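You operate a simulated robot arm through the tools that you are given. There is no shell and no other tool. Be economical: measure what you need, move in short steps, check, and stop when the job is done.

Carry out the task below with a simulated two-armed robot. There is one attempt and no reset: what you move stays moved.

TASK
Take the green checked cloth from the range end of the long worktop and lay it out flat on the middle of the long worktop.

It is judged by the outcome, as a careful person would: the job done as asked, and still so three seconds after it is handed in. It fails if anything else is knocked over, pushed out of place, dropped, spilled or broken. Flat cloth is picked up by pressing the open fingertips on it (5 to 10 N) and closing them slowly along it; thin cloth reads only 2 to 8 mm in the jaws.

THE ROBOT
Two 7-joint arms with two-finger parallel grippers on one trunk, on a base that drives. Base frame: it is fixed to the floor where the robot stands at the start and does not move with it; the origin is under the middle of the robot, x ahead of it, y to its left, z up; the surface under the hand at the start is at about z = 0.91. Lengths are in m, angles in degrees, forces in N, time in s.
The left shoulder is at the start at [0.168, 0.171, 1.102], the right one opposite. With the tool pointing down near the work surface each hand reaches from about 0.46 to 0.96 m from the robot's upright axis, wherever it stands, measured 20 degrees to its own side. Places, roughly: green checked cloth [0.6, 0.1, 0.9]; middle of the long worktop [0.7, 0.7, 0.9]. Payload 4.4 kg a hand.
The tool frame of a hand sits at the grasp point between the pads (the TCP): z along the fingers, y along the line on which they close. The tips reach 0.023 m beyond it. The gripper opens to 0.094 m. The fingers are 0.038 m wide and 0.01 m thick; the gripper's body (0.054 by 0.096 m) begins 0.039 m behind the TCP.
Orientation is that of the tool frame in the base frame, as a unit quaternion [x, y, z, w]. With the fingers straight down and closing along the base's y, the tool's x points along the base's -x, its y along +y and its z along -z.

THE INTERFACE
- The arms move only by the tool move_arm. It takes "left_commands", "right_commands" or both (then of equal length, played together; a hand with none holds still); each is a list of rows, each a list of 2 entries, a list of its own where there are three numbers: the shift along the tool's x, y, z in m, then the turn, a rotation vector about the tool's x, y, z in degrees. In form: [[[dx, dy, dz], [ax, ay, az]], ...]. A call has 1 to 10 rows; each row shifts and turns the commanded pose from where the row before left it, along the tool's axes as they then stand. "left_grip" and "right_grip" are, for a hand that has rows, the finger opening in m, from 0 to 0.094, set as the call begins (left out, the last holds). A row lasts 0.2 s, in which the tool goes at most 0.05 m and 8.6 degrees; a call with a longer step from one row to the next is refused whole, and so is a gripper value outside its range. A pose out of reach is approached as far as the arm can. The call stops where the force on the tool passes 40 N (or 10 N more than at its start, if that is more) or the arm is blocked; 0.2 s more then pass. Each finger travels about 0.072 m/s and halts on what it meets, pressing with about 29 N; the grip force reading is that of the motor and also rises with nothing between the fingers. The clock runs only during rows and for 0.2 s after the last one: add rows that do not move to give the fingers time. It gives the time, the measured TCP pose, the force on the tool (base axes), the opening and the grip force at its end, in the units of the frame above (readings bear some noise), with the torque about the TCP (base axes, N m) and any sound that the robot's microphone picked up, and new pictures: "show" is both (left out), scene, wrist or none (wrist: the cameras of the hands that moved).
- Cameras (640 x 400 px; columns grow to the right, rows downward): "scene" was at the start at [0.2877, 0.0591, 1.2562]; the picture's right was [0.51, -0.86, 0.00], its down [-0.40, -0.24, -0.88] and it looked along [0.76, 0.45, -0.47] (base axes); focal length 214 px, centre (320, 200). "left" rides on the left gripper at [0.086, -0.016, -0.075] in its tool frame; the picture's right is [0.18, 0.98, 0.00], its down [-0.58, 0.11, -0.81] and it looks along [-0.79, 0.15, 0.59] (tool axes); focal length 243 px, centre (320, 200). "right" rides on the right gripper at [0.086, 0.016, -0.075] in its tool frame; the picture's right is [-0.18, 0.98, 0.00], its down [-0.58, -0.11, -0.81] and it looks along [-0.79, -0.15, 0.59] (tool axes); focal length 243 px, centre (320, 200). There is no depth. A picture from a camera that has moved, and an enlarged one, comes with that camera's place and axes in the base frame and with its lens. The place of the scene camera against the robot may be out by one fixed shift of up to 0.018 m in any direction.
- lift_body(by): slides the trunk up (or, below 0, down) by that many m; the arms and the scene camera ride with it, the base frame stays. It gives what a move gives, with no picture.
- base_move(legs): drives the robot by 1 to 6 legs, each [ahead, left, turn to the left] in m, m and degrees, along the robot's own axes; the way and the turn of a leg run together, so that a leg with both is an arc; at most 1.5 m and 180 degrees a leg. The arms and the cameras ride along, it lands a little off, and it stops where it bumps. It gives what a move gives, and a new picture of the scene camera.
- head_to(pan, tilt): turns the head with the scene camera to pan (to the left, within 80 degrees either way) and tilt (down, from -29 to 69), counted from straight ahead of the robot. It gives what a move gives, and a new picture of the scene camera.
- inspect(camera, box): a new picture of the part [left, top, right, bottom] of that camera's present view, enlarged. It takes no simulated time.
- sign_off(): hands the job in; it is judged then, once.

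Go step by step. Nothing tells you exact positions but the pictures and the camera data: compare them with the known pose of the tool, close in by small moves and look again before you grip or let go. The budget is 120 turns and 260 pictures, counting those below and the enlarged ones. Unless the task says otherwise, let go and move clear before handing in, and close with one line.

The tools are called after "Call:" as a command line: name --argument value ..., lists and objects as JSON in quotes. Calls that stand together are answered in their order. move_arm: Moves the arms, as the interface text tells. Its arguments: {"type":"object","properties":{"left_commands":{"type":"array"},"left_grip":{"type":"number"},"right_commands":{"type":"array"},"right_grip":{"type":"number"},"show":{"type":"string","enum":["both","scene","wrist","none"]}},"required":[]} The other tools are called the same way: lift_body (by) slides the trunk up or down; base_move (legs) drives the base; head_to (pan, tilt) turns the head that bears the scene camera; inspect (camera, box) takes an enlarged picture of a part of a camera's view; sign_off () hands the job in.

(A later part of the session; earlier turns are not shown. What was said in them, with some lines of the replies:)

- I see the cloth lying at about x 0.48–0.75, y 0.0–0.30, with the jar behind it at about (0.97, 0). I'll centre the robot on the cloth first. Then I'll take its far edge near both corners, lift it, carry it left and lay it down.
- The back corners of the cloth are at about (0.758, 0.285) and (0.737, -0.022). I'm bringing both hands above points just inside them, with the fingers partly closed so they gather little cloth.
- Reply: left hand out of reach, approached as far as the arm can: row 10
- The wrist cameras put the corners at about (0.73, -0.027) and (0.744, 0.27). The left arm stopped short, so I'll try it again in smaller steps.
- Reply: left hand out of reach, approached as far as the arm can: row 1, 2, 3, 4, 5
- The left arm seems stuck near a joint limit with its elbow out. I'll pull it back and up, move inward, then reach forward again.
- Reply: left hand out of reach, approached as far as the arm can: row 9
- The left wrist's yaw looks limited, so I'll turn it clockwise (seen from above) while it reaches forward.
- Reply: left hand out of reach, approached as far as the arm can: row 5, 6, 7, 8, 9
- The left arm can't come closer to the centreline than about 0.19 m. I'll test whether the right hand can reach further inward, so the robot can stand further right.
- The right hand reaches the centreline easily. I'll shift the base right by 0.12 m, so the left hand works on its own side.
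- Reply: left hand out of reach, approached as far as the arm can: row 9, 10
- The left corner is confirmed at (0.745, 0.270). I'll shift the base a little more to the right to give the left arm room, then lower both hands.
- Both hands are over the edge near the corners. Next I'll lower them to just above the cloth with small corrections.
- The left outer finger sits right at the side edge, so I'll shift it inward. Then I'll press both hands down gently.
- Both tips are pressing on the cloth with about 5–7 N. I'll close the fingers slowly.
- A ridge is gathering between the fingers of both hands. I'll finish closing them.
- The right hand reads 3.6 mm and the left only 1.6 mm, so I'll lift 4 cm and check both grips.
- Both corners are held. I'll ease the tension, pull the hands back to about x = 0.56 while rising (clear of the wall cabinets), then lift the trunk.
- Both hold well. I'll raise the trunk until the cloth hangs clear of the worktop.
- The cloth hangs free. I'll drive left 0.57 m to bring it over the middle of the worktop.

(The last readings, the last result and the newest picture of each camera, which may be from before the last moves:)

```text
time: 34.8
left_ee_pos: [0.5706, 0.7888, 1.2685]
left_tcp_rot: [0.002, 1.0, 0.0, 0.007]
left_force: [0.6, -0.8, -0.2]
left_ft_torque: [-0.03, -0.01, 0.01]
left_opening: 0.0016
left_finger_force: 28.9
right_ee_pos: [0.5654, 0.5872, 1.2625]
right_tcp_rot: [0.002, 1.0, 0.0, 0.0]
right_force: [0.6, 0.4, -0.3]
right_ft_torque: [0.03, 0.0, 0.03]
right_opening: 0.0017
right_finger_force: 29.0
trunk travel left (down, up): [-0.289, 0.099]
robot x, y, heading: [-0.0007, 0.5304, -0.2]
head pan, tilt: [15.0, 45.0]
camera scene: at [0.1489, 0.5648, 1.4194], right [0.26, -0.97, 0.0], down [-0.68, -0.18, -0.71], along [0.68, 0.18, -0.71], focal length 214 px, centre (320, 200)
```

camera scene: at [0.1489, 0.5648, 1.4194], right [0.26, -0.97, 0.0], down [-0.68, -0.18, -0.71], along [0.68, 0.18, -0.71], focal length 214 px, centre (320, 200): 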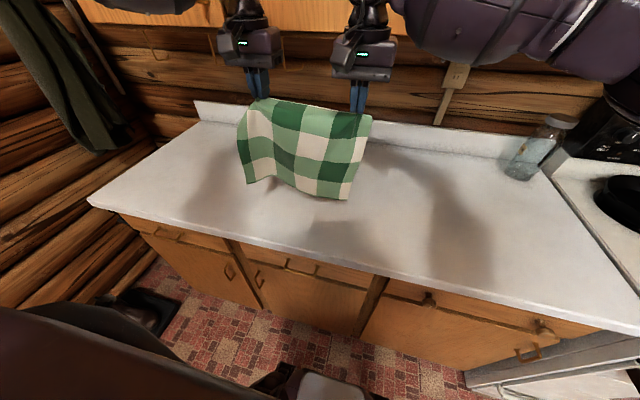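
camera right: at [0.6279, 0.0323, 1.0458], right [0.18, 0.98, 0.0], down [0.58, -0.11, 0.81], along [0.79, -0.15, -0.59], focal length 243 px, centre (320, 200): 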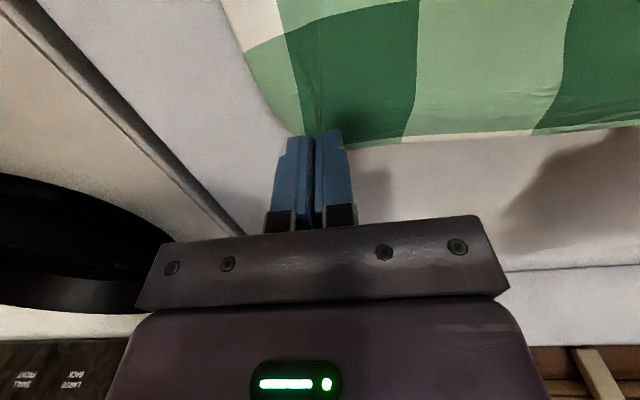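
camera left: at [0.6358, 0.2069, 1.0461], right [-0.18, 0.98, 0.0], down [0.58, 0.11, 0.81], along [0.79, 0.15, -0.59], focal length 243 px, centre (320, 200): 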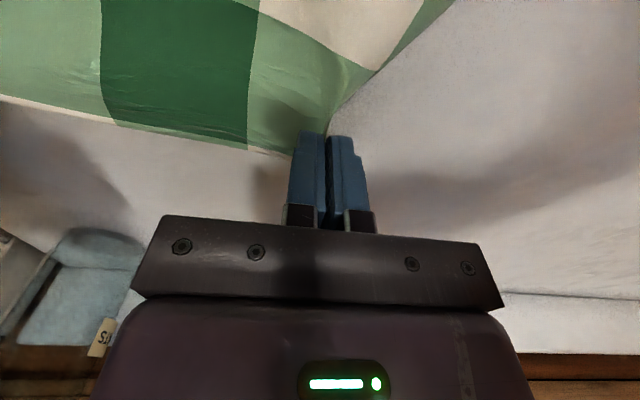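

The cloth is centred at y ≈ 0.69, the middle of the worktop. The hands need room to reach forward while laying it, so I'll draw them back 8 cm and drive the base 8 cm forward.

Call:
move_arm --left_commands '[[[0.02, 0, 0], [0, 0, 0]], [[0.02, 0, 0], [0, 0, 0]], [[0.02, 0, 0], [0, 0, 0]], [[0.02, 0, 0], [0, 0, 0]]]' --right_commands '[[[0.02, 0, 0], [0, 0, 0]], [[0.02, 0, 0], [0, 0, 0]], [[0.02, 0, 0], [0, 0, 0]], [[0.02, 0, 0], [0, 0, 0]]]' --show "none"

Call:
base_move --legs '[[0.08, 0, 0]]'

Call:
lift_body --by -0.08

Call:
head_to --pan 10 --tilt 45

```text
time: 35.8
left_ee_pos: [0.488, 0.7887, 1.2672]
left_tcp_rot: [0.002, 1.0, 0.0, 0.007]
left_force: [-0.2, -0.9, 0.5]
left_ft_torque: [-0.05, -0.01, 0.01]
left_opening: 0.0017
left_finger_force: 29.1
right_ee_pos: [0.4836, 0.5877, 1.2627]
right_tcp_rot: [0.002, 1.0, 0.0, -0.001]
right_force: [-0.4, 1.2, -0.5]
right_ft_torque: [0.05, -0.04, 0.0]
right_opening: 0.0013
right_finger_force: 29.1
trunk travel left (down, up): [-0.289, 0.099]
robot x, y, heading: [0.0008, 0.5303, -0.3]
head pan, tilt: [15.0, 45.0]
```

```text
time: 36.9
left_ee_pos: [0.5698, 0.789, 1.2658]
left_tcp_rot: [0.001, 1.0, 0.0, 0.007]
left_force: [-0.1, -2.2, 0.1]
left_ft_torque: [0.02, 0.02, -0.01]
left_opening: 0.0018
left_finger_force: 28.7
right_ee_pos: [0.5654, 0.5891, 1.2628]
right_tcp_rot: [0.0, 1.0, 0.0, 0.001]
right_force: [0.2, 0.9, -0.8]
right_ft_torque: [0.03, 0.01, -0.01]
right_opening: 0.0016
right_finger_force: 29.0
trunk travel left (down, up): [-0.289, 0.099]
robot x, y, heading: [0.0805, 0.5271, -0.1]
head pan, tilt: [15.0, 45.0]
camera scene: at [0.2299, 0.5645, 1.4193], right [0.26, -0.97, 0.0], down [-0.68, -0.18, -0.71], along [0.68, 0.18, -0.71], focal length 214 px, centre (320, 200)
```

scene: 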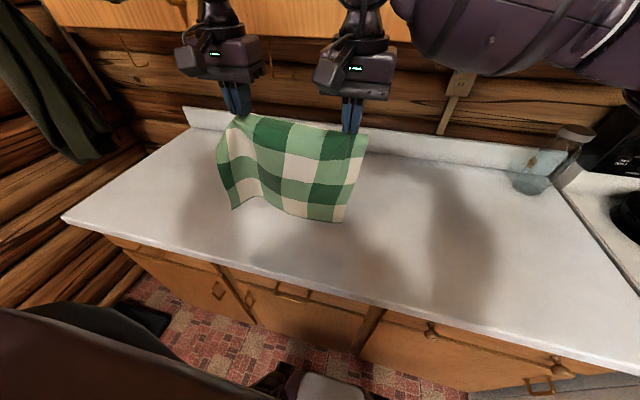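

```text
time: 38.1
left_ee_pos: [0.5674, 0.7883, 1.1888]
left_tcp_rot: [0.0, 1.0, -0.001, 0.008]
left_force: [0.9, -1.4, -0.2]
left_ft_torque: [-0.01, 0.0, -0.01]
left_opening: 0.0018
left_finger_force: 28.9
right_ee_pos: [0.5636, 0.5876, 1.1847]
right_tcp_rot: [0.002, 1.0, 0.0, 0.002]
right_force: [0.2, 0.0, -0.7]
right_ft_torque: [0.03, -0.05, 0.0]
right_opening: 0.0015
right_finger_force: 29.1
trunk travel left (down, up): [-0.209, 0.179]
robot x, y, heading: [0.0826, 0.5286, -0.5]
head pan, tilt: [15.0, 45.0]
```

```text
time: 38.7
left_ee_pos: [0.5693, 0.7902, 1.1868]
left_tcp_rot: [0.002, 1.0, -0.001, 0.007]
left_force: [0.4, -0.7, 0.0]
left_ft_torque: [-0.02, -0.05, 0.03]
left_opening: 0.0019
left_finger_force: 28.9
right_ee_pos: [0.5653, 0.5888, 1.1822]
right_tcp_rot: [0.001, 1.0, -0.001, 0.0]
right_force: [0.7, 0.5, -0.4]
right_ft_torque: [0.02, 0.01, -0.04]
right_opening: 0.0014
right_finger_force: 29.1
trunk travel left (down, up): [-0.209, 0.179]
robot x, y, heading: [0.0789, 0.5309, -0.4]
head pan, tilt: [10.0, 45.0]
camera scene: at [0.2818, 0.5575, 1.3344], right [0.17, -0.99, 0.0], down [-0.7, -0.12, -0.71], along [0.7, 0.12, -0.71], focal length 214 px, centre (320, 200)
```

scene: 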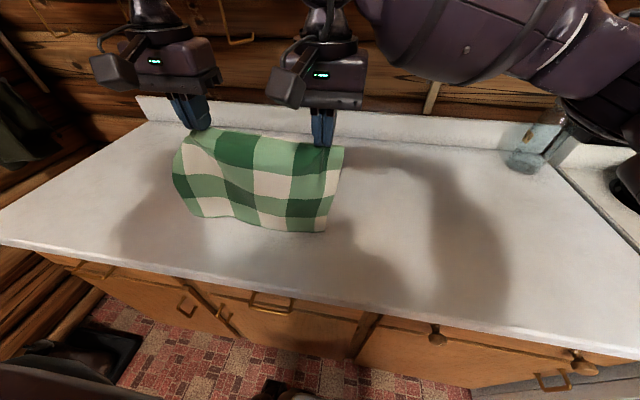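

The cloth's lower edge is just above the worktop at x ≈ 0.58. I'll move the hands down and forward in an arc so the cloth unrolls onto the surface; this is the first part.

Call:
move_arm --left_commands '[[[0, 0.003, 0.01], [0, 0, 0]], [[0, 0, 0.01], [0, 0, 0]], [[-0.017, 0, 0.001], [0, 0, 0]], [[-0.018, 0, 0.001], [0, 0, 0]], [[-0.03, 0, 0.0066], [0, 0, 0]], [[-0.029, 0, 0.009], [0, 0, 0]], [[-0.031, 0, 0.0155], [0, 0, 0]], [[-0.029, 0, 0.0195], [0, 0, 0]], [[0, 0, 0], [0, 0, 0]]]' --right_commands '[[[0, -0.003, 0.01], [0, 0, 0]], [[0, 0, 0.01], [0, 0, 0]], [[-0.017, 0, 0.001], [0, 0, 0]], [[-0.018, 0, 0.001], [0, 0, 0]], [[-0.03, 0, 0.0066], [0, 0, 0]], [[-0.029, 0, 0.009], [0, 0, 0]], [[-0.031, 0, 0.0155], [0, 0, 0]], [[-0.029, 0, 0.0195], [0, 0, 0]], [[0, 0, 0], [0, 0, 0]]]' --show "scene"

```text
time: 40.7
left_ee_pos: [0.7147, 0.7959, 1.1206]
left_tcp_rot: [0.001, 1.0, 0.0, 0.008]
left_force: [-0.5, -8.7, 0.1]
left_ft_torque: [-0.21, 0.0, -0.01]
left_opening: 0.0019
left_finger_force: 29.1
left hand out of reach, approached as far as the arm can: row 8
right_ee_pos: [0.7186, 0.5837, 1.11]
right_tcp_rot: [0.0, 1.0, 0.001, 0.0]
right_force: [1.3, 8.2, 0.5]
right_ft_torque: [0.24, -0.04, 0.0]
right_opening: 0.0021
right_finger_force: 28.9
trunk travel left (down, up): [-0.209, 0.179]
robot x, y, heading: [0.0797, 0.5339, 0.0]
head pan, tilt: [10.0, 45.0]
camera scene: at [0.2801, 0.5565, 1.335], right [0.17, -0.99, 0.0], down [-0.7, -0.12, -0.71], along [0.7, 0.12, -0.71], focal length 214 px, centre (320, 200)
```

scene: 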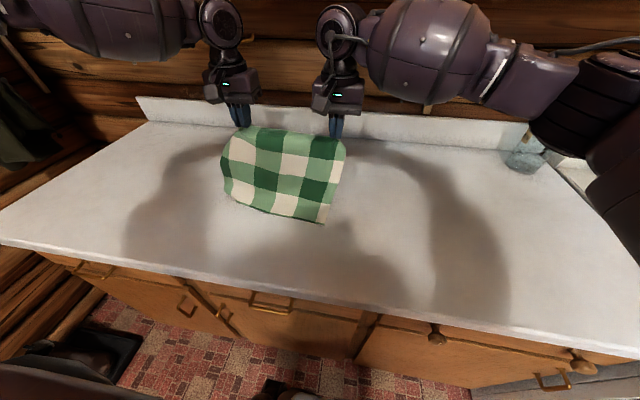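

The left arm is near its reach limit and the front edge has been dragged a few cm. I'll raise the cloth, draw the hands back and reset the base slightly right and forward for better reach before laying again.

Call:
lift_body --by 0.08

Call:
move_arm --left_commands '[[[0.03, -0.003, 0], [0, 0, 0]], [[0.035, 0, 0], [0, 0, 0]], [[0.035, 0, 0], [0, 0, 0]], [[0.035, 0, 0], [0, 0, 0]], [[0.035, 0, 0], [0, 0, 0]], [[0.02, 0, 0], [0, 0, 0]]]' --right_commands '[[[0.035, 0.001, 0], [0, 0, 0]], [[0.035, 0, 0], [0, 0, 0]], [[0.035, 0, 0], [0, 0, 0]], [[0.035, 0, 0], [0, 0, 0]], [[0.035, 0, 0], [0, 0, 0]], [[0.02, 0, 0], [0, 0, 0]]]' --show "none"

Call:
base_move --legs '[[0.03, -0.045, 0]]'

```text
time: 41.9
left_ee_pos: [0.675, 0.7955, 1.2858]
left_tcp_rot: [0.002, 0.996, 0.0, 0.086]
left_force: [5.1, -30.3, -14.2]
left_ft_torque: [-0.73, -0.01, -0.16]
left_opening: 0.0019
left_finger_force: 29.1
right_ee_pos: [0.7104, 0.5884, 1.1939]
right_tcp_rot: [-0.004, 1.0, 0.003, 0.004]
right_force: [-5.7, 30.3, 14.2]
right_ft_torque: [0.92, 0.04, 0.29]
right_opening: 0.0004
right_finger_force: 28.8
trunk travel left (down, up): [-0.289, 0.099]
robot x, y, heading: [0.0765, 0.53, -0.3]
head pan, tilt: [10.0, 45.0]
```

```text
time: 43.3
left_ee_pos: [0.4941, 0.7959, 1.2546]
left_tcp_rot: [0.001, 0.996, -0.001, 0.085]
left_force: [1.6, -11.2, -4.3]
left_ft_torque: [-0.24, 0.0, -0.09]
left_opening: 0.0016
left_finger_force: 29.2
right_ee_pos: [0.5224, 0.586, 1.1902]
right_tcp_rot: [0.004, 1.0, -0.001, 0.001]
right_force: [-2.6, 10.8, 3.6]
right_ft_torque: [0.29, 0.0, 0.1]
right_opening: 0.0
right_finger_force: 29.4
trunk travel left (down, up): [-0.289, 0.099]
robot x, y, heading: [0.0831, 0.5295, -0.2]
head pan, tilt: [10.0, 45.0]
```

```text
time: 44.4
left_ee_pos: [0.5248, 0.7519, 1.2526]
left_tcp_rot: [0.001, 0.996, -0.001, 0.084]
left_force: [2.1, -8.8, -2.3]
left_ft_torque: [-0.2, 0.02, -0.07]
left_opening: 0.0016
left_finger_force: 29.3
right_ee_pos: [0.5518, 0.541, 1.1904]
right_tcp_rot: [0.001, 1.0, 0.0, 0.001]
right_force: [-0.7, 9.0, 3.8]
right_ft_torque: [0.24, 0.02, 0.08]
right_opening: 0.0001
right_finger_force: 29.0
trunk travel left (down, up): [-0.289, 0.099]
robot x, y, heading: [0.1115, 0.4824, 0.1]
head pan, tilt: [10.0, 45.0]
camera scene: at [0.2602, 0.5121, 1.4194], right [0.17, -0.99, 0.0], down [-0.7, -0.12, -0.71], along [0.7, 0.12, -0.71], focal length 214 px, centre (320, 200)
```

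scene: 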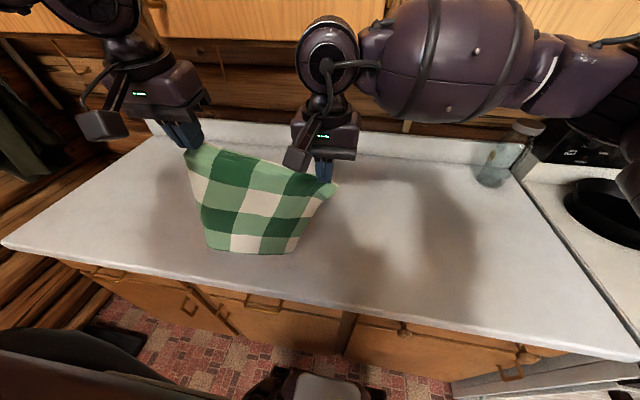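

When the trunk rose, the left hand was pushed off its pose (tilted about 10° and 6 cm high). I'll level it and match it to the right hand.

Call:
move_arm --left_commands '[[[0, -0.006, 0], [0, 5, 0]], [[0, 0, 0], [0, 4.8, 0]], [[-0.01, 0, 0.02], [0, 0, 0]], [[-0.01, 0, 0.02], [0, 0, 0]], [[-0.007, 0, 0.022], [0, 0, 0]], [[0, 0, 0], [0, 0, 0]], [[0, 0, 0], [0, 0, 0]]]' --show "both"

```text
time: 46.0
left_ee_pos: [0.5505, 0.7444, 1.1902]
left_tcp_rot: [0.001, 1.0, -0.001, -0.001]
left_force: [0.6, -0.1, 0.5]
left_ft_torque: [0.01, -0.01, 0.0]
left_opening: 0.002
left_finger_force: 29.2
right_ee_pos: [0.5522, 0.5415, 1.1899]
right_tcp_rot: [0.001, 1.0, 0.0, 0.0]
right_force: [0.0, 0.7, 0.2]
right_ft_torque: [0.01, 0.0, -0.03]
right_opening: 0.0003
right_finger_force: 28.2
trunk travel left (down, up): [-0.289, 0.099]
robot x, y, heading: [0.1103, 0.4844, -0.2]
head pan, tilt: [10.0, 45.0]
camera scene: at [0.2601, 0.5126, 1.4194], right [0.17, -0.99, 0.0], down [-0.7, -0.12, -0.71], along [0.7, 0.12, -0.71], focal length 214 px, centre (320, 200)
camera left: at [0.4651, 0.7292, 1.2661], right [-0.18, 0.98, 0.0], down [0.58, 0.11, 0.8], along [0.79, 0.15, -0.59], focal length 243 px, centre (320, 200)
```

scene: 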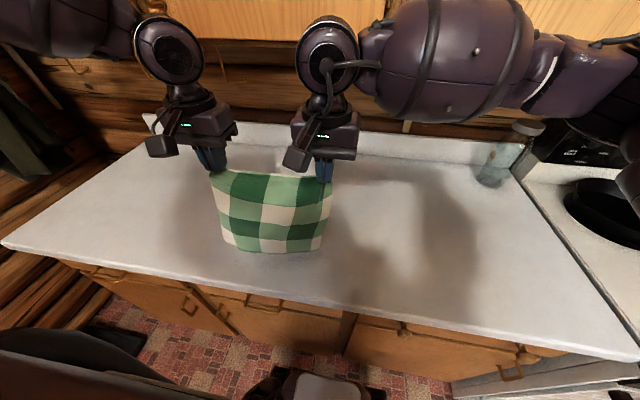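
left: 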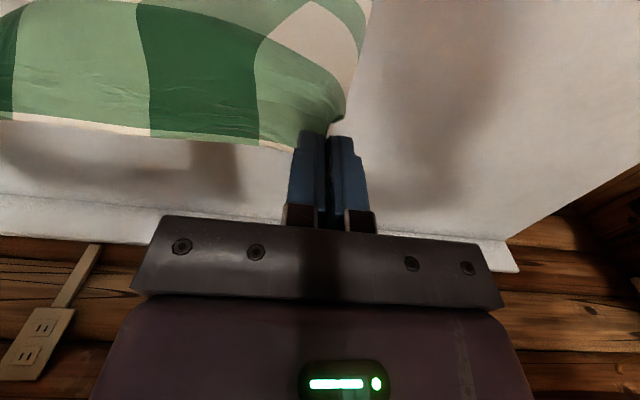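

The hands are level again. I'll shift both 4.5 cm left to restore the centring, and look at the right grip.

Call:
move_arm --left_commands '[[[0, 0.015, 0], [0, 0, 0]], [[0, 0.015, 0], [0, 0, 0]], [[0, 0.015, 0], [0, 0, 0]], [[0, 0, 0], [0, 0, 0]]]' --right_commands '[[[0, 0.015, 0], [0, 0, 0]], [[0, 0.015, 0], [0, 0, 0]], [[0, 0.015, 0], [0, 0, 0]], [[0, 0, 0], [0, 0, 0]]]' --show "both"

```text
time: 47.0
left_ee_pos: [0.5491, 0.789, 1.1889]
left_tcp_rot: [0.002, 1.0, 0.0, -0.002]
left_force: [0.9, -0.2, 0.9]
left_ft_torque: [0.01, -0.01, 0.01]
left_opening: 0.0019
left_finger_force: 29.2
right_ee_pos: [0.5532, 0.5852, 1.19]
right_tcp_rot: [0.0, 1.0, 0.002, 0.0]
right_force: [0.3, -0.9, -0.4]
right_ft_torque: [0.02, 0.02, -0.03]
right_opening: 0.0003
right_finger_force: 29.2
trunk travel left (down, up): [-0.289, 0.099]
robot x, y, heading: [0.1071, 0.4896, -0.1]
head pan, tilt: [10.0, 45.0]
camera scene: at [0.26, 0.5115, 1.4194], right [0.17, -0.99, 0.0], down [-0.7, -0.12, -0.71], along [0.7, 0.12, -0.71], focal length 214 px, centre (320, 200)
camera right: at [0.4674, 0.6032, 1.2647], right [0.19, 0.98, 0.0], down [0.58, -0.11, 0.81], along [0.79, -0.15, -0.59], focal length 243 px, centre (320, 200)
camera left: at [0.4647, 0.7728, 1.2661], right [-0.18, 0.98, 0.0], down [0.58, 0.11, 0.8], along [0.79, 0.15, -0.59], focal length 243 px, centre (320, 200)
```

scene: 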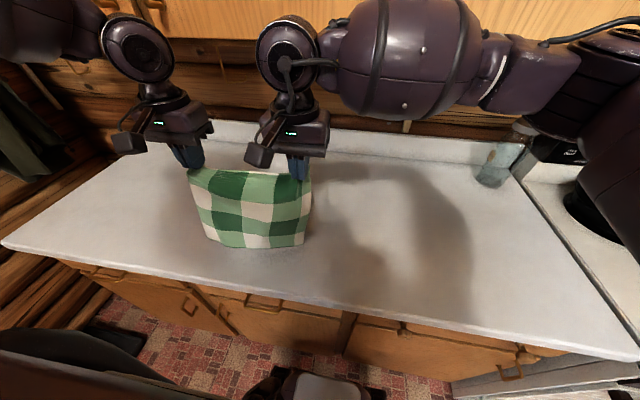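
right: 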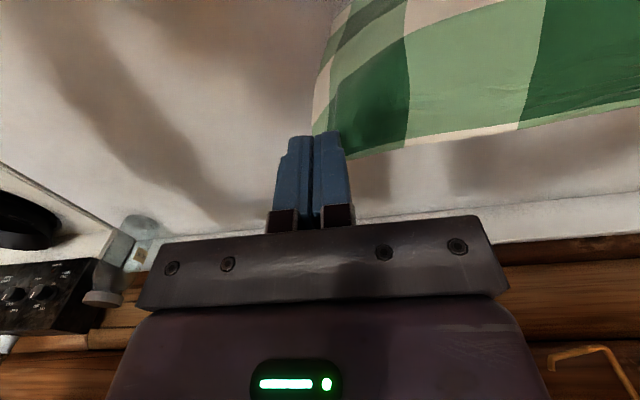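
left: 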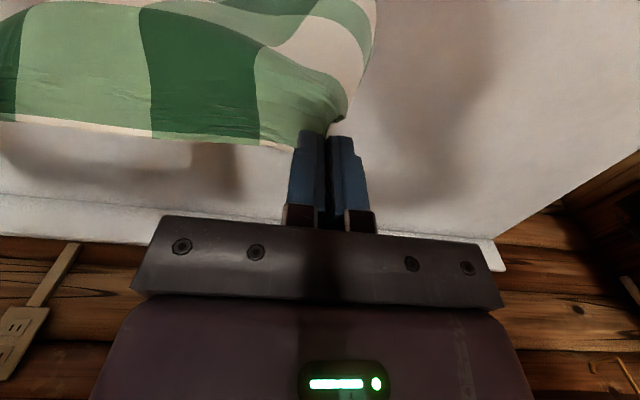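

Both grips hold, and the lower edge is at about x = 0.56. I'll lay it with alternating short forward arm moves and trunk lowering, which keeps the arms within reach.

Call:
move_arm --left_commands '[[[-0.02, 0, 0.006], [0, 0, 0]], [[-0.02, 0, 0.006], [0, 0, 0]], [[-0.02, 0, 0.006], [0, 0, 0]], [[-0.02, 0, 0.006], [0, 0, 0]], [[-0.01, 0, 0.006], [0, 0, 0]], [[0, 0, 0], [0, 0, 0]]]' --right_commands '[[[-0.02, 0, 0.006], [0, 0, 0]], [[-0.02, 0, 0.006], [0, 0, 0]], [[-0.02, 0, 0.006], [0, 0, 0]], [[-0.02, 0, 0.006], [0, 0, 0]], [[-0.01, 0, 0.006], [0, 0, 0]], [[0, 0, 0], [0, 0, 0]]]' --show "none"

Call:
lift_body --by -0.05

Call:
move_arm --left_commands '[[[-0.02, 0, 0.005], [0, 0, 0]], [[-0.02, 0, 0.005], [0, 0, 0]], [[-0.02, 0, 0.005], [0, 0, 0]], [[-0.01, 0, 0.005], [0, 0, 0]], [[0, 0, 0], [0, 0, 0]]]' --right_commands '[[[-0.02, 0, 0.005], [0, 0, 0]], [[-0.02, 0, 0.005], [0, 0, 0]], [[-0.02, 0, 0.005], [0, 0, 0]], [[-0.01, 0, 0.005], [0, 0, 0]], [[0, 0, 0], [0, 0, 0]]]' --show "scene"

```text
time: 48.4
left_ee_pos: [0.6408, 0.7906, 1.1607]
left_tcp_rot: [0.001, 1.0, 0.0, -0.002]
left_force: [-0.2, 0.3, 0.8]
left_ft_torque: [0.02, 0.01, 0.02]
left_opening: 0.0019
left_finger_force: 29.6
right_ee_pos: [0.6426, 0.5856, 1.1608]
right_tcp_rot: [0.0, 1.0, 0.001, 0.0]
right_force: [0.9, 0.1, 0.3]
right_ft_torque: [-0.03, -0.01, 0.02]
right_opening: 0.0
right_finger_force: 29.0
trunk travel left (down, up): [-0.289, 0.099]
robot x, y, heading: [0.1091, 0.4881, -0.1]
head pan, tilt: [10.0, 45.0]
```

```text
time: 49.3
left_ee_pos: [0.6374, 0.789, 1.1115]
left_tcp_rot: [0.001, 1.0, -0.001, 0.0]
left_force: [-0.2, 0.1, 0.0]
left_ft_torque: [0.02, 0.0, 0.02]
left_opening: 0.0018
left_finger_force: 28.5
right_ee_pos: [0.642, 0.5866, 1.1119]
right_tcp_rot: [0.001, 1.0, 0.002, 0.002]
right_force: [-0.4, 0.0, 0.8]
right_ft_torque: [-0.02, -0.02, -0.01]
right_opening: 0.0002
right_finger_force: 29.2
trunk travel left (down, up): [-0.239, 0.149]
robot x, y, heading: [0.1113, 0.4868, -0.2]
head pan, tilt: [10.0, 45.0]
```

```text
time: 50.5
left_ee_pos: [0.7101, 0.7892, 1.0912]
left_tcp_rot: [0.001, 1.0, -0.001, 0.0]
left_force: [1.0, -0.2, -0.1]
left_ft_torque: [-0.01, -0.04, -0.03]
left_opening: 0.0019
left_finger_force: 28.9
right_ee_pos: [0.712, 0.5854, 1.0892]
right_tcp_rot: [0.001, 1.0, 0.0, 0.0]
right_force: [-1.1, 0.2, -0.3]
right_ft_torque: [0.0, 0.0, 0.02]
right_opening: 0.0
right_finger_force: 29.2
trunk travel left (down, up): [-0.239, 0.149]
robot x, y, heading: [0.1097, 0.4898, -0.3]
head pan, tilt: [10.0, 45.0]
camera scene: at [0.2874, 0.5123, 1.3668], right [0.17, -0.99, 0.0], down [-0.7, -0.12, -0.71], along [0.7, 0.12, -0.71], focal length 214 px, centre (320, 200)
```

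scene: 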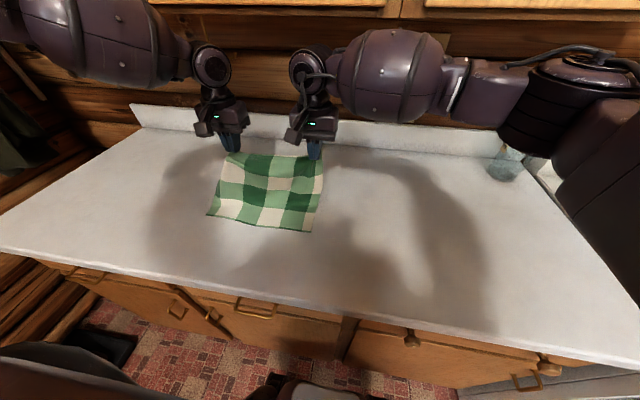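

The cloth is unrolling cleanly, but its front edge slid to about x = 0.62, which would put it a bit far back. I'll raise it, come back, and repeat with more slack before moving forward.

Call:
move_arm --left_commands '[[[0.02, 0, -0.01], [0, 0, 0]], [[0.02, 0, -0.01], [0, 0, 0]], [[0.02, 0, -0.01], [0, 0, 0]], [[0.02, 0, -0.01], [0, 0, 0]], [[0.025, 0, -0.01], [0, 0, 0]], [[0.025, 0, -0.01], [0, 0, 0]], [[0.025, 0, -0.01], [0, 0, 0]], [[0.025, 0, -0.01], [0, 0, 0]]]' --right_commands '[[[0.02, 0, -0.01], [0, 0, 0]], [[0.02, 0, -0.01], [0, 0, 0]], [[0.02, 0, -0.01], [0, 0, 0]], [[0.02, 0, -0.01], [0, 0, 0]], [[0.025, 0, -0.01], [0, 0, 0]], [[0.025, 0, -0.01], [0, 0, 0]], [[0.025, 0, -0.01], [0, 0, 0]], [[0.025, 0, -0.01], [0, 0, 0]]]' --show "none"

Call:
lift_body --by 0.03

Call:
lift_body --by -0.05

Call:
head_to --pan 10 --tilt 46

```text
time: 52.3
left_ee_pos: [0.5287, 0.7895, 1.1719]
left_tcp_rot: [0.002, 1.0, -0.001, -0.001]
left_force: [0.3, -0.6, 0.4]
left_ft_torque: [0.0, -0.02, -0.01]
left_opening: 0.0016
left_finger_force: 28.9
right_ee_pos: [0.5308, 0.5874, 1.1708]
right_tcp_rot: [0.001, 1.0, 0.0, 0.0]
right_force: [-0.5, 0.3, -0.4]
right_ft_torque: [-0.02, -0.03, 0.01]
right_opening: 0.0
right_finger_force: 29.1
trunk travel left (down, up): [-0.239, 0.149]
robot x, y, heading: [0.1147, 0.4874, 0.0]
head pan, tilt: [10.0, 45.0]
```

```text
time: 53.0
left_ee_pos: [0.5324, 0.7909, 1.2]
left_tcp_rot: [0.001, 1.0, -0.001, -0.003]
left_force: [0.7, 0.1, -0.6]
left_ft_torque: [0.03, 0.03, 0.01]
left_opening: 0.0017
left_finger_force: 28.8
right_ee_pos: [0.5346, 0.5868, 1.199]
right_tcp_rot: [0.001, 1.0, 0.0, -0.001]
right_force: [-0.1, -0.7, 0.2]
right_ft_torque: [-0.01, 0.01, -0.04]
right_opening: 0.0
right_finger_force: 28.9
trunk travel left (down, up): [-0.269, 0.119]
robot x, y, heading: [0.1094, 0.4873, -0.3]
head pan, tilt: [10.0, 45.0]
```

```text
time: 54.0
left_ee_pos: [0.5286, 0.7901, 1.1515]
left_tcp_rot: [0.0, 1.0, -0.001, -0.001]
left_force: [-0.2, -0.3, 0.4]
left_ft_torque: [0.02, -0.04, 0.0]
left_opening: 0.0018
left_finger_force: 29.1
right_ee_pos: [0.5314, 0.5861, 1.1511]
right_tcp_rot: [0.001, 1.0, 0.0, 0.001]
right_force: [-0.7, -0.4, 1.0]
right_ft_torque: [0.01, -0.01, 0.0]
right_opening: 0.0004
right_finger_force: 28.9
trunk travel left (down, up): [-0.219, 0.169]
robot x, y, heading: [0.1116, 0.4883, -0.3]
head pan, tilt: [10.0, 45.0]
```

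```text
time: 54.6
left_ee_pos: [0.5304, 0.7905, 1.1494]
left_tcp_rot: [0.001, 1.0, -0.001, -0.002]
left_force: [0.4, -0.2, -1.1]
left_ft_torque: [-0.02, 0.02, 0.05]
left_opening: 0.002
left_finger_force: 28.5
right_ee_pos: [0.5329, 0.5866, 1.1502]
right_tcp_rot: [0.0, 1.0, 0.0, 0.0]
right_force: [-0.7, 1.0, -0.2]
right_ft_torque: [-0.02, 0.03, 0.0]
right_opening: 0.0001
right_finger_force: 28.4
trunk travel left (down, up): [-0.219, 0.169]
robot x, y, heading: [0.1107, 0.4911, -0.2]
head pan, tilt: [10.0, 46.0]
camera scene: at [0.302, 0.5124, 1.3439], right [0.17, -0.99, 0.0], down [-0.71, -0.12, -0.69], along [0.68, 0.12, -0.72], focal length 214 px, centre (320, 200)
```

scene: 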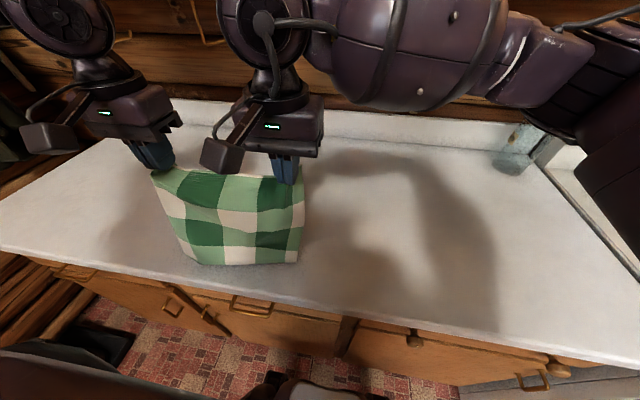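

The front edge now touches at about x = 0.50. Continuing with forward and downward steps.

Call:
move_arm --left_commands '[[[-0.015, 0, 0.006], [0, 0, 0]], [[-0.015, 0, 0.006], [0, 0, 0]], [[-0.02, 0, 0.006], [0, 0, 0]], [[-0.02, 0, 0.006], [0, 0, 0]], [[-0.02, 0, 0.006], [0, 0, 0]], [[0, 0, 0], [0, 0, 0]]]' --right_commands '[[[-0.015, 0, 0.006], [0, 0, 0]], [[-0.015, 0, 0.006], [0, 0, 0]], [[-0.02, 0, 0.006], [0, 0, 0]], [[-0.02, 0, 0.006], [0, 0, 0]], [[-0.02, 0, 0.006], [0, 0, 0]], [[0, 0, 0], [0, 0, 0]]]' --show "none"

Call:
lift_body --by -0.05

Call:
move_arm --left_commands '[[[-0.02, 0, 0.005], [0, 0, 0]], [[-0.02, 0, 0.005], [0, 0, 0]], [[-0.02, 0, 0.005], [0, 0, 0]], [[-0.01, 0, 0.005], [0, 0, 0]], [[0, 0, 0], [0, 0, 0]]]' --right_commands '[[[-0.02, 0, 0.005], [0, 0, 0]], [[-0.02, 0, 0.005], [0, 0, 0]], [[-0.02, 0, 0.005], [0, 0, 0]], [[-0.01, 0, 0.005], [0, 0, 0]], [[0, 0, 0], [0, 0, 0]]]' --show "scene"

```text
time: 56.0
left_ee_pos: [0.6203, 0.7913, 1.1203]
left_tcp_rot: [0.002, 1.0, -0.001, -0.001]
left_force: [0.1, -0.2, -0.4]
left_ft_torque: [-0.01, 0.0, -0.02]
left_opening: 0.002
left_finger_force: 28.8
right_ee_pos: [0.6229, 0.585, 1.1202]
right_tcp_rot: [0.001, 1.0, 0.0, 0.001]
right_force: [-0.4, 0.1, -0.1]
right_ft_torque: [-0.02, 0.0, 0.01]
right_opening: 0.0001
right_finger_force: 28.7
trunk travel left (down, up): [-0.219, 0.169]
robot x, y, heading: [0.108, 0.4887, -0.2]
head pan, tilt: [10.0, 46.0]
```

```text
time: 56.9
left_ee_pos: [0.6189, 0.7896, 1.0711]
left_tcp_rot: [0.002, 1.0, -0.001, 0.0]
left_force: [-0.4, -0.5, -0.6]
left_ft_torque: [-0.01, -0.01, -0.05]
left_opening: 0.0019
left_finger_force: 28.7
right_ee_pos: [0.6222, 0.5863, 1.0722]
right_tcp_rot: [0.001, 1.0, 0.001, 0.002]
right_force: [-1.3, 0.1, -0.6]
right_ft_torque: [0.04, 0.03, 0.03]
right_opening: 0.0002
right_finger_force: 28.6
trunk travel left (down, up): [-0.169, 0.219]
robot x, y, heading: [0.1073, 0.4866, -0.1]
head pan, tilt: [10.0, 46.0]
```

```text
time: 58.1
left_ee_pos: [0.6905, 0.7909, 1.0495]
left_tcp_rot: [0.001, 1.0, -0.001, -0.002]
left_force: [0.9, -1.3, 0.4]
left_ft_torque: [0.01, 0.01, 0.0]
left_opening: 0.002
left_finger_force: 29.2
right_ee_pos: [0.6923, 0.5859, 1.0511]
right_tcp_rot: [0.0, 1.0, -0.001, 0.0]
right_force: [0.1, 1.0, -0.3]
right_ft_torque: [0.0, -0.02, 0.03]
right_opening: 0.0002
right_finger_force: 28.7
trunk travel left (down, up): [-0.169, 0.219]
robot x, y, heading: [0.1074, 0.4886, -0.1]
head pan, tilt: [10.0, 46.0]
camera scene: at [0.3475, 0.5122, 1.2885], right [0.17, -0.99, 0.0], down [-0.71, -0.12, -0.69], along [0.68, 0.12, -0.72], focal length 214 px, centre (320, 200)
```

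scene: 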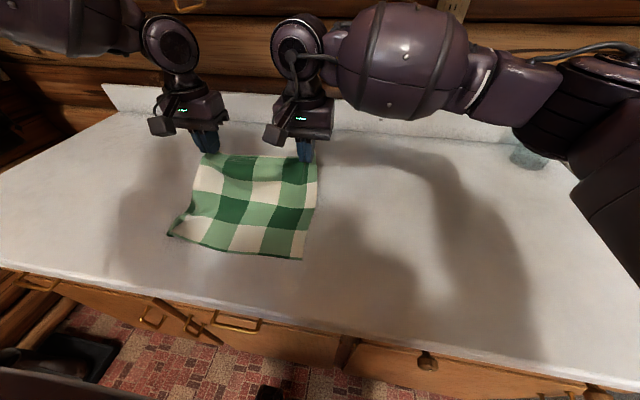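

The front edge lies at x ≈ 0.545, as wanted. Next is the last part of the lay-down.

Call:
lift_body --by -0.05

Call:
move_arm --left_commands '[[[-0.02, 0, 0.004], [0, 0, 0]], [[-0.02, 0, 0.004], [0, 0, 0]], [[-0.02, 0, 0.006], [0, 0, 0]], [[-0.015, 0, 0.006], [0, 0, 0]], [[0, 0, 0], [0, 0, 0]]]' --right_commands '[[[-0.02, 0, 0.004], [0, 0, 0]], [[-0.02, 0, 0.004], [0, 0, 0]], [[-0.02, 0, 0.006], [0, 0, 0]], [[-0.015, 0, 0.006], [0, 0, 0]], [[0, 0, 0], [0, 0, 0]]]' --show "scene"

```text
time: 59.0
left_ee_pos: [0.6884, 0.7883, 1.0025]
left_tcp_rot: [0.002, 1.0, 0.0, 0.002]
left_force: [-0.4, -0.4, 0.9]
left_ft_torque: [0.03, 0.01, 0.01]
left_opening: 0.002
left_finger_force: 28.8
right_ee_pos: [0.6905, 0.586, 1.0028]
right_tcp_rot: [0.0, 1.0, 0.001, 0.001]
right_force: [-0.8, 0.6, 0.3]
right_ft_torque: [0.03, -0.05, 0.01]
right_opening: 0.0004
right_finger_force: 28.7
trunk travel left (down, up): [-0.119, 0.269]
robot x, y, heading: [0.1075, 0.4884, -0.2]
head pan, tilt: [10.0, 46.0]
```

```text
time: 60.2
left_ee_pos: [0.7648, 0.7892, 0.9808]
left_tcp_rot: [0.0, 1.0, -0.001, -0.002]
left_force: [-0.1, -0.7, -0.3]
left_ft_torque: [-0.01, 0.01, 0.04]
left_opening: 0.002
left_finger_force: 29.6
right_ee_pos: [0.7674, 0.5866, 0.9804]
right_tcp_rot: [0.0, 1.0, 0.0, 0.0]
right_force: [-0.1, 0.2, -0.5]
right_ft_torque: [0.0, 0.02, -0.05]
right_opening: 0.0
right_finger_force: 29.3
trunk travel left (down, up): [-0.119, 0.269]
robot x, y, heading: [0.1122, 0.4826, -0.1]
head pan, tilt: [10.0, 46.0]
camera scene: at [0.3987, 0.5121, 1.229], right [0.17, -0.99, 0.0], down [-0.71, -0.12, -0.69], along [0.68, 0.12, -0.72], focal length 214 px, centre (320, 200)
```

scene: 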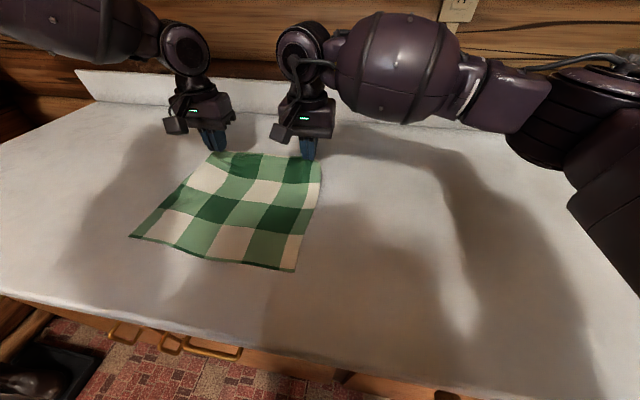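

It's lying nicely. I'll bring the held edge down to the surface with a slight forward pull.

Call:
move_arm --left_commands '[[[-0.012, 0.001, 0.01], [0, 0, 0]], [[-0.012, 0.001, 0.01], [0, 0, 0]], [[-0.008, 0, 0.01], [0, 0, 0]], [[-0.004, 0, 0.01], [0, 0, 0]], [[-0.004, 0, 0.003], [0, 0, 0]], [[0, 0, 0], [0, 0, 0]]]' --right_commands '[[[-0.012, -0.001, 0.01], [0, 0, 0]], [[-0.012, -0.001, 0.01], [0, 0, 0]], [[-0.008, 0, 0.01], [0, 0, 0]], [[-0.004, 0, 0.01], [0, 0, 0]], [[-0.004, 0, 0.003], [0, 0, 0]], [[0, 0, 0], [0, 0, 0]]]' --show "both"

```text
time: 61.6
left_ee_pos: [0.8047, 0.7911, 0.9364]
left_tcp_rot: [0.0, 1.0, -0.001, -0.001]
left_force: [-0.8, -0.8, 2.3]
left_ft_torque: [0.02, -0.04, -0.02]
left_opening: 0.002
left_finger_force: 29.8
right_ee_pos: [0.8073, 0.5841, 0.9384]
right_tcp_rot: [0.001, 1.0, 0.0, 0.0]
right_force: [-0.3, -0.6, 1.4]
right_ft_torque: [0.01, -0.04, -0.06]
right_opening: 0.0
right_finger_force: 28.9
trunk travel left (down, up): [-0.119, 0.269]
robot x, y, heading: [0.11, 0.4878, -0.0]
head pan, tilt: [10.0, 46.0]
camera scene: at [0.3988, 0.512, 1.229], right [0.17, -0.99, 0.0], down [-0.71, -0.12, -0.69], along [0.68, 0.12, -0.72], focal length 214 px, centre (320, 200)
camera right: at [0.7219, 0.6012, 1.0124], right [0.19, 0.98, 0.0], down [0.58, -0.11, 0.81], along [0.79, -0.15, -0.59], focal length 243 px, centre (320, 200)
camera left: at [0.7195, 0.7744, 1.012], right [-0.18, 0.98, 0.0], down [0.58, 0.11, 0.8], along [0.79, 0.15, -0.59], focal length 243 px, centre (320, 200)
```

scene: 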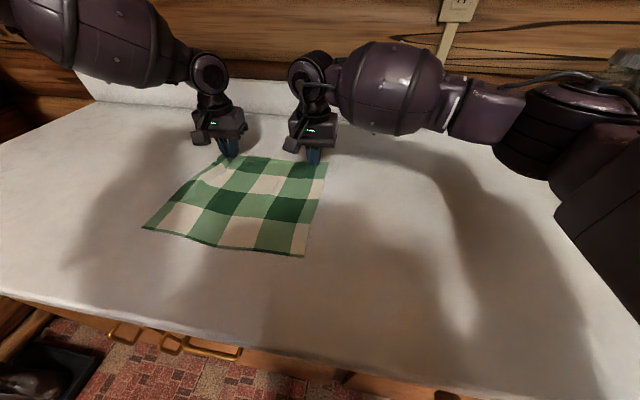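
right: 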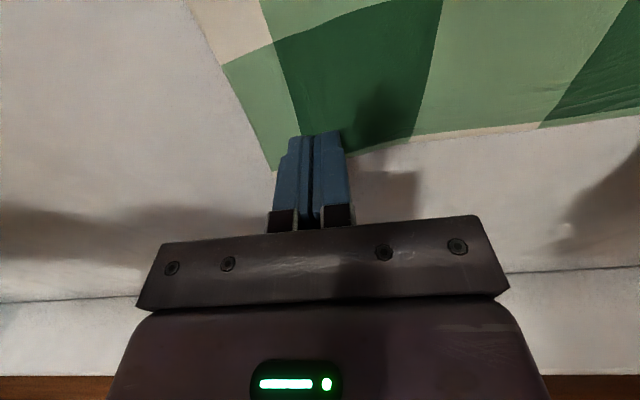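
left: 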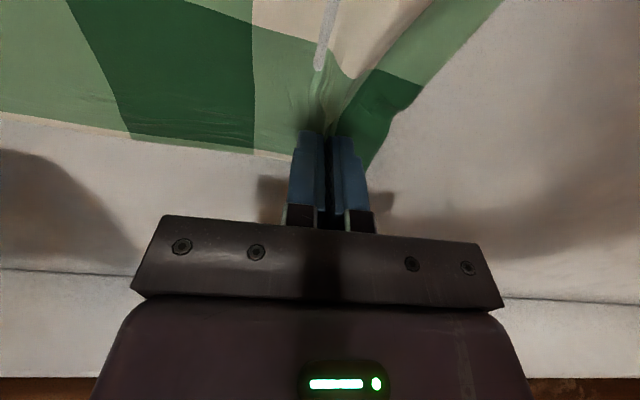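

Both edges are on the worktop and the left pinch shows a small ridge. I'll open the fingers while lightly touching, so they spread the gathered cloth.

Call:
move_arm --left_commands '[[[0, 0, 0.001], [0, 0, 0]], [[0, 0, 0], [0, 0, 0]], [[0, 0, 0], [0, 0, 0]]]' --right_commands '[[[0, 0, 0.001], [0, 0, 0]], [[0, 0, 0], [0, 0, 0]], [[0, 0, 0], [0, 0, 0]]]' --left_grip 0.02 --right_grip 0.02 --show "none"

Call:
move_arm --left_commands '[[[0, 0, 0], [0, 0, 0]], [[0, 0, 0], [0, 0, 0]], [[0, 0, 0], [0, 0, 0]]]' --right_commands '[[[0, 0, 0], [0, 0, 0]], [[0, 0, 0], [0, 0, 0]], [[0, 0, 0], [0, 0, 0]]]' --left_grip 0.045 --right_grip 0.045 --show "wrist"

```text
time: 62.4
left_ee_pos: [0.8048, 0.7903, 0.9353]
left_tcp_rot: [0.001, 1.0, -0.002, -0.002]
left_force: [-0.6, 0.5, 0.2]
left_ft_torque: [-0.01, 0.02, 0.03]
left_opening: 0.0199
left_finger_force: 0.1
right_ee_pos: [0.8073, 0.584, 0.9372]
right_tcp_rot: [0.001, 1.0, 0.0, 0.0]
right_force: [-0.5, 0.6, -0.3]
right_ft_torque: [0.02, 0.01, 0.03]
right_opening: 0.02
right_finger_force: 0.0
trunk travel left (down, up): [-0.119, 0.269]
robot x, y, heading: [0.1122, 0.4849, -0.2]
head pan, tilt: [10.0, 46.0]
```

```text
time: 63.2
left_ee_pos: [0.8047, 0.7903, 0.9355]
left_tcp_rot: [0.001, 1.0, 0.0, -0.002]
left_force: [-0.4, -0.5, -0.6]
left_ft_torque: [-0.03, 0.0, 0.0]
left_opening: 0.0449
left_finger_force: 0.1
right_ee_pos: [0.8078, 0.5855, 0.9365]
right_tcp_rot: [0.001, 1.0, 0.0, 0.0]
right_force: [-0.3, -0.8, 0.4]
right_ft_torque: [-0.02, 0.02, 0.0]
right_opening: 0.045
right_finger_force: 0.1
trunk travel left (down, up): [-0.119, 0.269]
robot x, y, heading: [0.1112, 0.4851, -0.1]
head pan, tilt: [10.0, 46.0]
camera right: at [0.7222, 0.6014, 1.0111], right [0.19, 0.98, 0.0], down [0.58, -0.11, 0.81], along [0.79, -0.15, -0.59], focal length 243 px, centre (320, 200)
camera left: at [0.7198, 0.7748, 1.0107], right [-0.18, 0.98, 0.0], down [0.58, 0.11, 0.8], along [0.79, 0.15, -0.59], focal length 243 px, centre (320, 200)
```

right: 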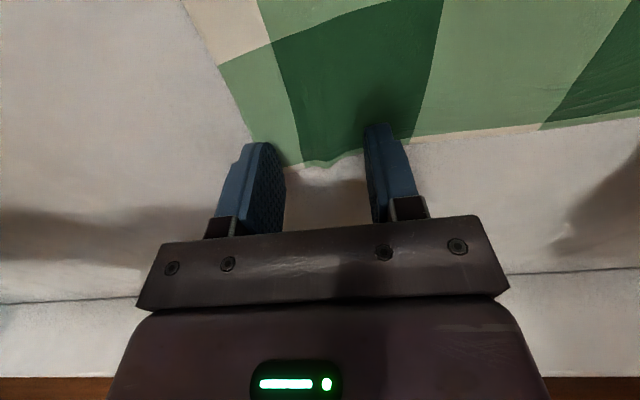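
left: 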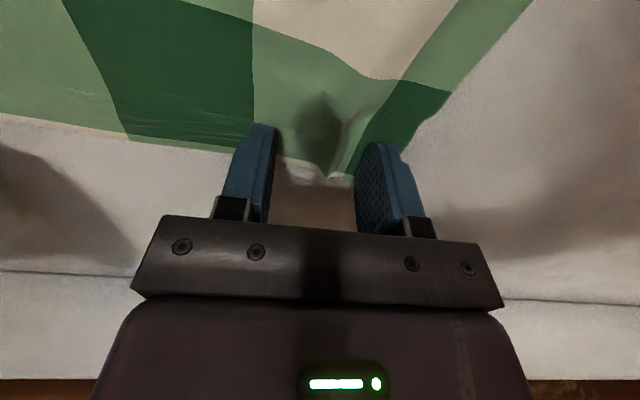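

The right side is clean; the left keeps a small ridge between its fingers. I'll lift the right hand clear, then press the left fingertips either side of the ridge and open them to spread it.

Call:
move_arm --left_commands '[[[0.005, 0, 0.001], [0, 0, 0]], [[0, 0, 0.001], [0, 0, 0]], [[0, 0, 0.0005], [0, 0, 0]], [[0, 0, 0], [0, 0, 0]]]' --right_commands '[[[0, 0, -0.02], [0, 0, 0]], [[0, 0, -0.04], [0, 0, 0]], [[0, 0, -0.04], [0, 0, 0]], [[0, 0, 0], [0, 0, 0]]]' --show "none"

```text
time: 64.2
left_ee_pos: [0.8001, 0.7913, 0.9337]
left_tcp_rot: [0.0, 1.0, -0.001, -0.001]
left_force: [-0.3, 0.3, 8.3]
left_ft_torque: [0.14, -0.06, 0.04]
left_opening: 0.0453
left_finger_force: 0.5
right_ee_pos: [0.8072, 0.5842, 1.037]
right_tcp_rot: [0.0, 1.0, 0.0, 0.002]
right_force: [0.1, -0.2, 0.1]
right_ft_torque: [0.01, 0.06, -0.03]
right_opening: 0.045
right_finger_force: 0.0
trunk travel left (down, up): [-0.119, 0.269]
robot x, y, heading: [0.1107, 0.4892, -0.1]
head pan, tilt: [10.0, 46.0]
```

Call:
move_arm --left_commands '[[[0, 0, 0], [0, 0, 0]], [[0, 0, 0], [0, 0, 0]], [[0, 0, 0], [0, 0, 0]]]' --left_grip 0.062 --show "wrist"

```text
time: 65.0
left_ee_pos: [0.8002, 0.7899, 0.9333]
left_tcp_rot: [0.002, 1.0, -0.001, -0.001]
left_force: [0.2, -2.7, 11.8]
left_ft_torque: [0.21, -0.13, -0.04]
left_opening: 0.0607
left_finger_force: 0.1
right_ee_pos: [0.8084, 0.5834, 1.0366]
right_tcp_rot: [0.001, 1.0, 0.0, 0.001]
right_force: [-0.6, -0.4, 0.4]
right_ft_torque: [-0.01, 0.03, -0.03]
right_opening: 0.0451
right_finger_force: 0.1
trunk travel left (down, up): [-0.119, 0.269]
robot x, y, heading: [0.107, 0.4851, -0.2]
head pan, tilt: [10.0, 46.0]
camera left: at [0.7144, 0.7742, 1.0096], right [-0.18, 0.98, 0.0], down [0.58, 0.11, 0.81], along [0.79, 0.15, -0.59], focal length 243 px, centre (320, 200)
```

left: 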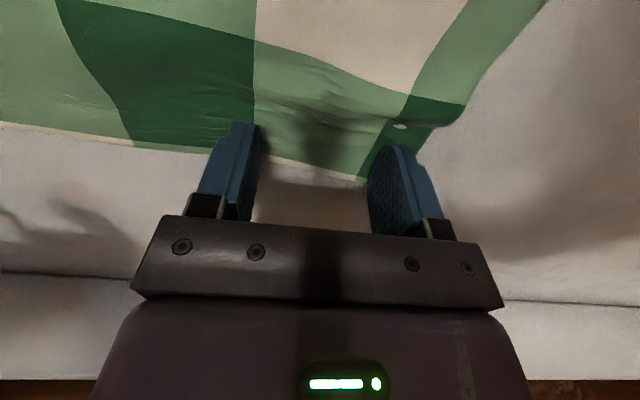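

The ridge is spread out. I'll raise the left hand straight up, clear both arms toward the robot, and inspect.

Call:
move_arm --left_commands '[[[0, 0, -0.01], [0, 0, 0]], [[0, 0, -0.02], [0, 0, 0]], [[0, 0, -0.03], [0, 0, 0]], [[0, 0, -0.04], [0, 0, 0]], [[0.03, 0.02, -0.02], [0, 0, 0]], [[0.03, 0.035, 0], [0, 0, 0]], [[0.02, 0.04, 0], [0, 0, 0]], [[0.02, 0.04, 0], [0, 0, 0]], [[0.02, 0.04, 0], [0, 0, 0]]]' --right_commands '[[[0, 0, 0], [0, 0, 0]], [[0, 0, 0], [0, 0, 0]], [[0, 0, 0], [0, 0, 0]], [[0.02, -0.03, -0.01], [0, 0, 0]], [[0.03, -0.035, 0], [0, 0, 0]], [[0.02, -0.04, 0], [0, 0, 0]], [[0.02, -0.04, 0], [0, 0, 0]], [[0.02, -0.04, 0], [0, 0, 0]], [[0, 0, 0], [0, 0, 0]]]' --show "scene"

Call:
head_to --pan 22 --tilt 46

```text
time: 67.0
left_ee_pos: [0.6805, 0.9697, 1.052]
left_tcp_rot: [0.001, 1.0, -0.001, -0.003]
left_force: [0.1, 0.3, -0.2]
left_ft_torque: [-0.02, 0.04, -0.02]
left_opening: 0.062
left_finger_force: 0.0
right_ee_pos: [0.6984, 0.4015, 1.0458]
right_tcp_rot: [0.001, 1.0, -0.002, -0.001]
right_force: [-0.3, 0.0, -0.1]
right_ft_torque: [-0.04, 0.0, 0.03]
right_opening: 0.0446
right_finger_force: 0.1
trunk travel left (down, up): [-0.119, 0.269]
robot x, y, heading: [0.1107, 0.4873, -0.2]
head pan, tilt: [10.0, 46.0]
camera scene: at [0.4002, 0.5139, 1.2283], right [0.17, -0.99, 0.0], down [-0.71, -0.12, -0.69], along [0.68, 0.12, -0.72], focal length 214 px, centre (320, 200)
```

scene: 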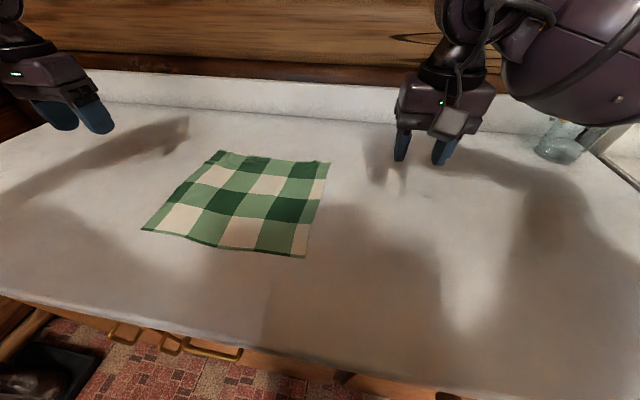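

```text
time: 67.8
left_ee_pos: [0.6799, 0.9673, 1.054]
left_tcp_rot: [0.001, 1.0, -0.001, -0.002]
left_force: [-0.4, -0.6, 0.3]
left_ft_torque: [0.02, -0.03, 0.02]
left_opening: 0.0618
left_finger_force: 0.1
right_ee_pos: [0.6972, 0.4003, 1.046]
right_tcp_rot: [0.001, 1.0, 0.0, 0.0]
right_force: [-0.1, -1.0, 0.5]
right_ft_torque: [0.0, 0.0, -0.01]
right_opening: 0.0449
right_finger_force: 0.0
trunk travel left (down, up): [-0.119, 0.269]
robot x, y, heading: [0.1108, 0.4865, -0.3]
head pan, tilt: [22.0, 46.0]
camera scene: at [0.3945, 0.5284, 1.2288], right [0.37, -0.93, 0.0], down [-0.67, -0.27, -0.69], along [0.64, 0.26, -0.72], focal length 214 px, centre (320, 200)
```

scene: 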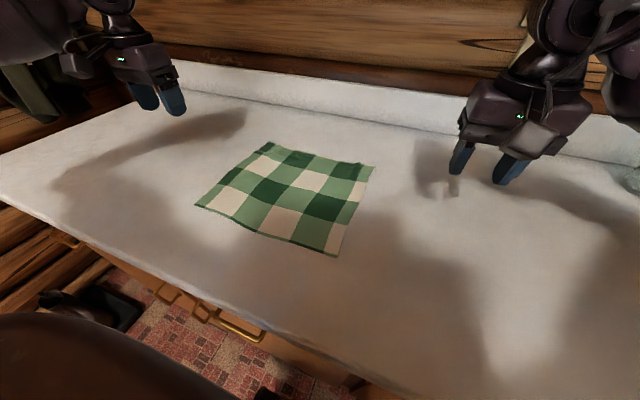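

Call:
inspect --camera "scene" --box '[180, 130, 390, 265]'

```text
2.96 times, centred on (285, 198) of scene
camera zoom: at [0.3945, 0.5284, 1.2288], right [0.37, -0.93, 0.0], down [-0.67, -0.27, -0.69], along [0.64, 0.26, -0.72], focal length 636 px, centre (424, 207)
```

zoom: 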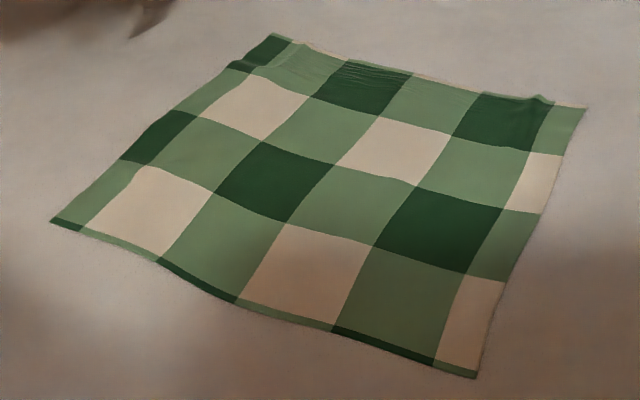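

The cloth lies flat and fully spread, centred at about (0.66, 0.71), and nothing else has been disturbed. Both hands are clear, so I'm handing in.

Call:
sign_off

```text
The job is handed in.
```

The green checked cloth is laid out flat on the middle of the long worktop, both hands are clear of it, and nothing else was disturbed.
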